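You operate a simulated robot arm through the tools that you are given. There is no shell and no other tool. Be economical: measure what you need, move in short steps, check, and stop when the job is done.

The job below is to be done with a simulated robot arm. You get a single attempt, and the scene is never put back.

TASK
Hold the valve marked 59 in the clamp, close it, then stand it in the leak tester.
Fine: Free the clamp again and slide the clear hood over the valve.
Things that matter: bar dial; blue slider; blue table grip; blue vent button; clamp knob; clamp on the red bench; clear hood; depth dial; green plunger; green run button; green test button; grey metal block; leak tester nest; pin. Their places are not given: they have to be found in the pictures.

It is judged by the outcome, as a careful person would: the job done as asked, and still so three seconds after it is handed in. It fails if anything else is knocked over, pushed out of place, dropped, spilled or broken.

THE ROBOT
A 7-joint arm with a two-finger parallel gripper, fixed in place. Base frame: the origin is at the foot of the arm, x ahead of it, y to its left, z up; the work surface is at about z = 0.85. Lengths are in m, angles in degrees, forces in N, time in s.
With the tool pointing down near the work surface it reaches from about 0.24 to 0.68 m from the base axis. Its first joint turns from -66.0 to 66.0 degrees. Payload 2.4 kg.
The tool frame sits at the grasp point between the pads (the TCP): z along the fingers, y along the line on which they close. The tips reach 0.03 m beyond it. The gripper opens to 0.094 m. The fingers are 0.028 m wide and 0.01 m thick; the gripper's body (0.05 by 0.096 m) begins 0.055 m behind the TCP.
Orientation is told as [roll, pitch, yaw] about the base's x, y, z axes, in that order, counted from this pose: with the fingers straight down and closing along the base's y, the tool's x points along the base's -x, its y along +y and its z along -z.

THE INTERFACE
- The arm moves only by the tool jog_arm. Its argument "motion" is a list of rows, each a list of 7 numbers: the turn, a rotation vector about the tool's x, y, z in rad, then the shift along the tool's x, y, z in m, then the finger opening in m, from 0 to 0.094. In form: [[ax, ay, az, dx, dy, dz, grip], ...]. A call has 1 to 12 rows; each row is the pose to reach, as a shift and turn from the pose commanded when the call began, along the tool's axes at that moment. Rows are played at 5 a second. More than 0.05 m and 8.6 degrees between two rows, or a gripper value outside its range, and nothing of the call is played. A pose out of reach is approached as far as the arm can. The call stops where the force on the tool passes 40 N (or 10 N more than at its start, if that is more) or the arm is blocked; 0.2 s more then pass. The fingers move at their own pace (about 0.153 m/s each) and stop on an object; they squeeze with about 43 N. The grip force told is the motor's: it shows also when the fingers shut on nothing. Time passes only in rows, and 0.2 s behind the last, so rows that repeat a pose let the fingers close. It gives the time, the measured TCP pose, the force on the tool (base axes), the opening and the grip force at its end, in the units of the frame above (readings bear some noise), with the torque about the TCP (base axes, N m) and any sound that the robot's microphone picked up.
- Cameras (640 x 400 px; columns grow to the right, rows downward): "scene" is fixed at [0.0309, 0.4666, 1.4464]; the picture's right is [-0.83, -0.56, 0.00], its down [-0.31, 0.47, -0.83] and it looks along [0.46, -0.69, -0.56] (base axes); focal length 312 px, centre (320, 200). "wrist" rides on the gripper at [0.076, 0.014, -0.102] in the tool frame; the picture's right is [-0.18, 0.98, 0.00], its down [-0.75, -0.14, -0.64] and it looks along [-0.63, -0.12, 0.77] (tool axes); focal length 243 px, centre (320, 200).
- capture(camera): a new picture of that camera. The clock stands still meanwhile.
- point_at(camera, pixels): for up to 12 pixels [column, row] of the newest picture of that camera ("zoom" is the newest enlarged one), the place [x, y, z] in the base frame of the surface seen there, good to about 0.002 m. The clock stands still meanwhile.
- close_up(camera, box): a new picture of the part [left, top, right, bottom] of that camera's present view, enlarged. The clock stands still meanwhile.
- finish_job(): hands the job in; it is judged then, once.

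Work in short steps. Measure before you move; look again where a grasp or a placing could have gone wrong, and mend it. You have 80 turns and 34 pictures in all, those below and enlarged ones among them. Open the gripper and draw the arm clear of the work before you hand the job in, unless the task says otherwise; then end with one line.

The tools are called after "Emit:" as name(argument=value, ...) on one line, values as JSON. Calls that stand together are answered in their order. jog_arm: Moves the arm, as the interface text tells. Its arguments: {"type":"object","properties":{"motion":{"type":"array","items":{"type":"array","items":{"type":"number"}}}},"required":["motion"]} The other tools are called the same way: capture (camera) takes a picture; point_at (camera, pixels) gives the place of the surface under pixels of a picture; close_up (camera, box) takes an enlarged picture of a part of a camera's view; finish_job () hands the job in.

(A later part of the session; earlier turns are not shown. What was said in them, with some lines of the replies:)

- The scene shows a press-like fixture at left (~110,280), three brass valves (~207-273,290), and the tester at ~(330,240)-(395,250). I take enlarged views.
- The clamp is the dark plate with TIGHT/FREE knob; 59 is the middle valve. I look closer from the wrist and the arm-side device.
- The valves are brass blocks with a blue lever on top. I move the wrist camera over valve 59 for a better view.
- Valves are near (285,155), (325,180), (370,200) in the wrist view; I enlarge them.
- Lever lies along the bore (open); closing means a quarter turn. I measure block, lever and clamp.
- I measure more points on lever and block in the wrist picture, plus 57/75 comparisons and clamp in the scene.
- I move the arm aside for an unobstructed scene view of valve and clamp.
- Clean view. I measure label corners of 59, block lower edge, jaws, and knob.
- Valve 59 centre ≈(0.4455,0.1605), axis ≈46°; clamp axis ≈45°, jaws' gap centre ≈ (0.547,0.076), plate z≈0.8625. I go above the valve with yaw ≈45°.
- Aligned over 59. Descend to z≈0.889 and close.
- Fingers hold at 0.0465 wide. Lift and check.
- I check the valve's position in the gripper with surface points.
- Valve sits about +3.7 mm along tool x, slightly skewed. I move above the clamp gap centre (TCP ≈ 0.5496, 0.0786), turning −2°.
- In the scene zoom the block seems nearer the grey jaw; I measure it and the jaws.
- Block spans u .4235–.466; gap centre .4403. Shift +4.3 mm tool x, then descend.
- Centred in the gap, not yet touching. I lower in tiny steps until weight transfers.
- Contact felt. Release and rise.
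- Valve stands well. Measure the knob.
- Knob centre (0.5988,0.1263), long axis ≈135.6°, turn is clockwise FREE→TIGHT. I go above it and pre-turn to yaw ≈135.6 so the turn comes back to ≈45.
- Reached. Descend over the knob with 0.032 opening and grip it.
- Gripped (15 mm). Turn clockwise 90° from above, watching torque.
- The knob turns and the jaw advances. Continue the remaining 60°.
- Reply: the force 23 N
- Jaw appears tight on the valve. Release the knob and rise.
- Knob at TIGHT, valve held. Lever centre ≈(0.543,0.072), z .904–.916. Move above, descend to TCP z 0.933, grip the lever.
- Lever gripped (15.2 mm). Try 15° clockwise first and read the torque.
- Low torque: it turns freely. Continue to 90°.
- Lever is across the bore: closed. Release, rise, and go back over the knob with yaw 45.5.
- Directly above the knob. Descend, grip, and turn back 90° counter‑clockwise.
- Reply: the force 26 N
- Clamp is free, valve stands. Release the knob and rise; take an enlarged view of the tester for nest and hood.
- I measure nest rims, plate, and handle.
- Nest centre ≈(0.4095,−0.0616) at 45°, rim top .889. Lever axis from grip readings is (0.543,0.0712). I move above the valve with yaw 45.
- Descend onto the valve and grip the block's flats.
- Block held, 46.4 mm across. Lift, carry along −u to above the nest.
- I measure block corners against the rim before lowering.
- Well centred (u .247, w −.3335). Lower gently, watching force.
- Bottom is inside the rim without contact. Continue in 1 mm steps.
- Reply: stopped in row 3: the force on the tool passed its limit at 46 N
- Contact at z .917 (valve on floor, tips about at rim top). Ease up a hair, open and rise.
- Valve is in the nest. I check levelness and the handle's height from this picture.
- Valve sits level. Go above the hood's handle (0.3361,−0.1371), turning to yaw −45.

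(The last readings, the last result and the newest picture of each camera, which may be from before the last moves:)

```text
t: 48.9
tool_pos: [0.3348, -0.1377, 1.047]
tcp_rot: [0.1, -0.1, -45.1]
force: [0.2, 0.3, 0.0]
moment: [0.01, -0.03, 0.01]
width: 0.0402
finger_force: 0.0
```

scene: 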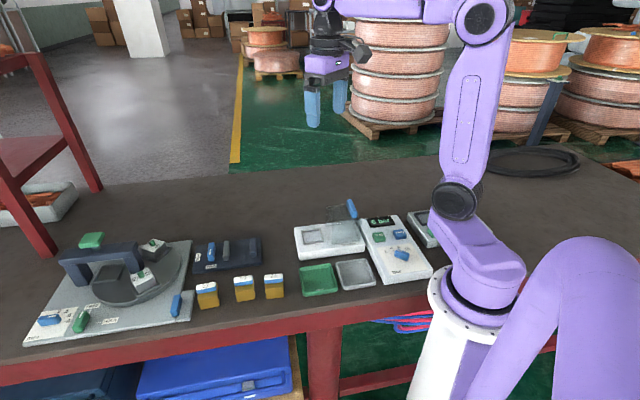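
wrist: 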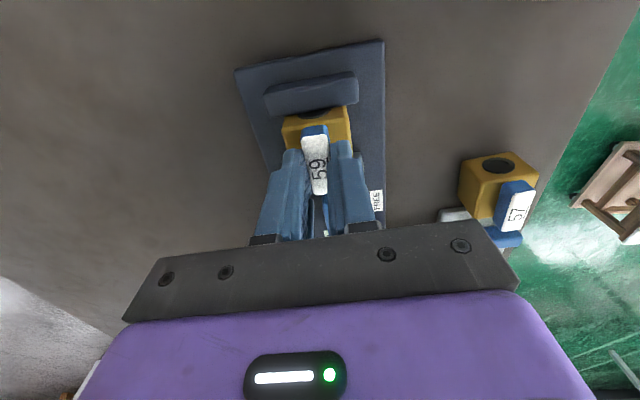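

Descend to z .989 and grip the handle.

Emit:
jog_arm(motion=[[0, 0, 0, 0, 0.001, 0.03, 0.04], [0, 0, 0, 0, 0.001, 0.05, 0.04], [0, 0, 0, 0, 0.001, 0.0575, 0.04], [0, 0, 0, 0, 0.001, 0.0575, 0.04], [0, 0, 0, 0, 0.001, 0.0575, 0.003], [0, 0, 0, 0, 0.001, 0.0575, 0.003]])

Emit:
close_up(camera="scene", box=[275, 180, 375, 260])

```text
t: 50.3
tool_pos: [0.3345, -0.1362, 0.9894]
tcp_rot: [0.1, -0.1, -44.9]
force: [0.7, 0.3, -9.3]
moment: [-0.3, -0.29, -0.07]
width: 0.0131
finger_force: 44.9
```

```text
5.00 times, centred on (325, 220) of scene
```

zoom: 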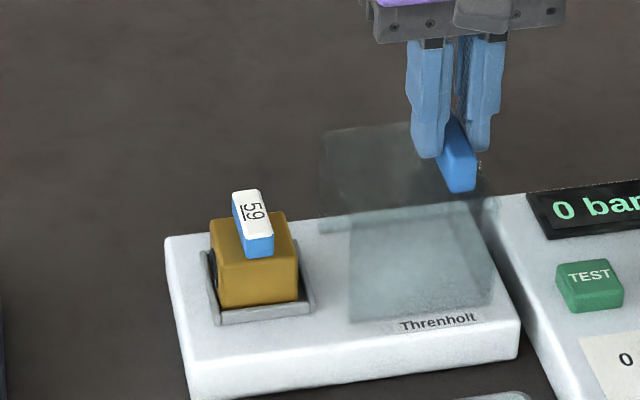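

Handle gripped (13 mm). Slide +u 30 mm in small steps and check forces.

Emit:
jog_arm(motion=[[0, 0, 0, 0, 0.008, 0, 0.003], [0, 0, 0, 0, 0.016, 0, 0.003], [0, 0, 0, 0, 0.023, 0, 0.003], [0, 0, 0, 0, 0.03, 0, 0.003]])

```text
t: 51.3
tool_pos: [0.3575, -0.1155, 0.9897]
tcp_rot: [-0.1, 0.1, -44.9]
force: [2.0, -2.6, -13.0]
moment: [0.28, 0.31, -0.02]
width: 0.0139
finger_force: 44.7
```

Sliding freely. Continue 45 mm, then look.

Emit:
jog_arm(motion=[[0, 0, 0, 0, 0.008, 0, 0.003], [0, 0, 0, 0, 0.016, 0, 0.003], [0, 0, 0, 0, 0.024, 0, 0.003], [0, 0, 0, 0, 0.032, 0, 0.003], [0, 0, 0, 0, 0.039, 0, 0.003], [0, 0, 0, 0, 0.045, 0, 0.003]])

Emit:
close_up(camera="scene", box=[275, 180, 375, 260])

```text
t: 52.7
tool_pos: [0.3895, -0.0828, 0.9891]
tcp_rot: [0.0, 0.1, -45.0]
force: [4.6, -6.3, -38.0]
moment: [-0.09, -0.08, -0.02]
width: 0.0134
finger_force: 45.4
```

```text
5.00 times, centred on (325, 220) of scene
```

zoom: 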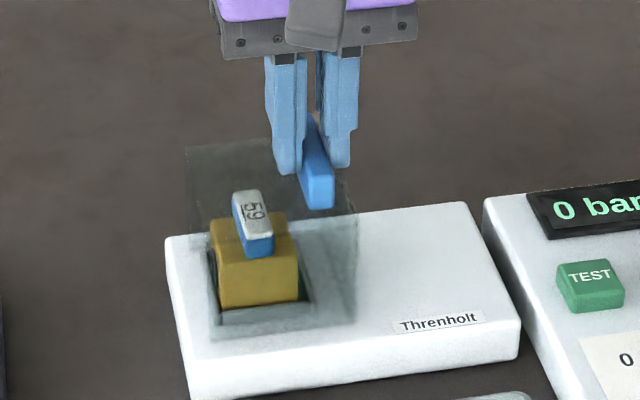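

Hood centre now u≈.236; needs ≈10 mm more. I first relieve the vertical strain (2 mm down), then slide on.

Emit:
jog_arm(motion=[[0, 0, 0, 0, 0, 0.001, 0.003], [0, 0, 0, 0, 0, 0.002, 0.003]])

Emit:
jog_arm(motion=[[0, 0, 0, 0, 0.003, 0, 0.003], [0, 0, 0, 0, 0.006, 0, 0.003], [0, 0, 0, 0, 0.0085, 0, 0.003], [0, 0, 0, 0, 0.0105, 0, 0.003]])

```text
t: 53.3
tool_pos: [0.3906, -0.0824, 0.9892]
tcp_rot: [0.3, -0.3, -44.8]
force: [-3.9, 3.3, 23.1]
moment: [0.48, 0.99, -0.38]
width: 0.0134
finger_force: 44.9
```

```text
t: 54.2
tool_pos: [0.3944, -0.0793, 0.9877]
tcp_rot: [-0.1, -0.1, -44.9]
force: [-6.9, -0.9, 8.4]
moment: [-0.44, -0.23, 0.03]
width: 0.0136
finger_force: 45.3
stopped in row 4: the force on the tool passed its limit at 41 N (the readings are from after the stop); the commanded pose is now the measured one
```

The hood stopped after ~5.5 mm more, probably its end stop. I look.

Emit:
close_up(camera="scene", box=[285, 190, 355, 260])

```text
5.71 times, centred on (320, 225) of scene
```

zoom: 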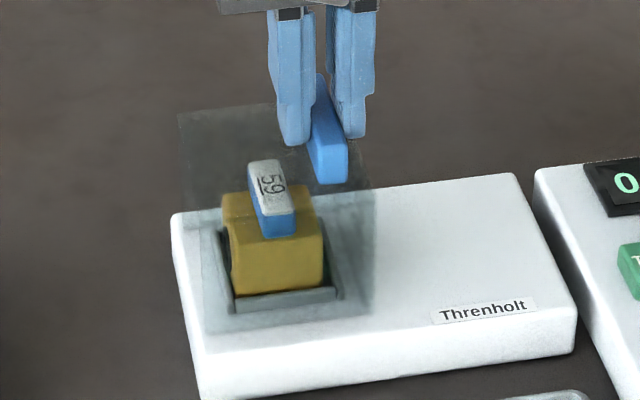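

Hood centre u≈.2477 equals the nest centre: at its end stop, covering the valve. Release and draw the arm clear.

Emit:
jog_arm(motion=[[0, 0, 0, 0, 0, 0, 0.035], [0, 0, 0, 0, 0, 0, 0.035], [0, 0, 0, 0, 0, -0.03, 0.04], [0, 0, 0, 0, 0, -0.07, 0.06], [0, 0, 0, 0, 0, -0.11, 0.06], [0, 0, 0, 0, 0, -0.15, 0.06], [0, 0, 0, 0, 0, -0.19, 0.06]])

Emit:
capture(camera="scene")

```text
t: 55.8
tool_pos: [0.3957, -0.0773, 1.18]
tcp_rot: [0.0, -0.2, -45.0]
force: [-0.2, 0.0, 1.3]
moment: [-0.01, 0.01, 0.0]
width: 0.06
finger_force: 0.0
```

```text
3 pictures are left
```

scene: 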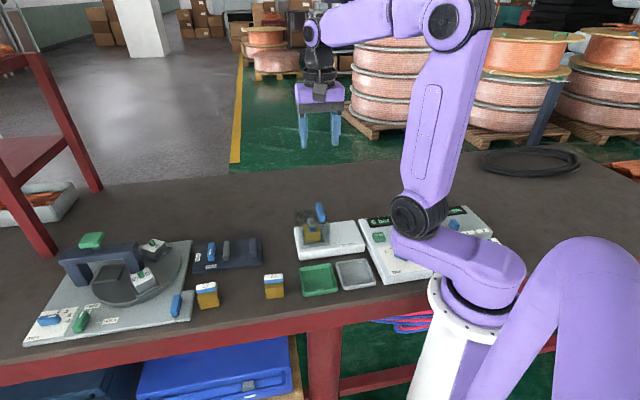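

All looks in order; one enlarged check of the tester and clamp.

Emit:
close_up(camera="scene", box=[185, 190, 375, 300])

```text
3.37 times, centred on (280, 245) of scene
```

zoom: 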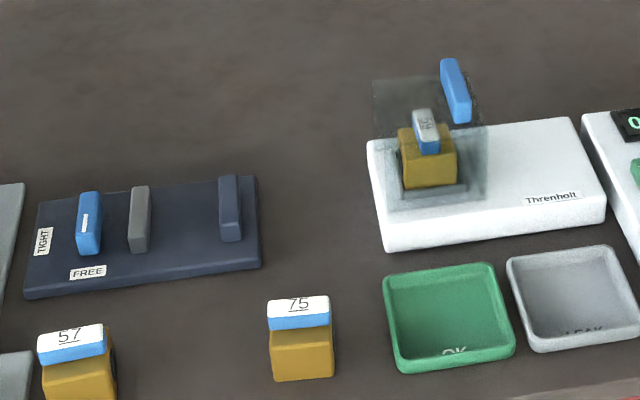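

The valve is closed under the hood, the clamp is free, and the other valves are untouched. I hand it in.

Emit:
finish_job()

```text
The job is handed in.
```

Valve 59 was held in the clamp, closed with a quarter turn and stood in the leak tester nest; the clamp is free again, the clear hood is over the valve, and the job is handed in.
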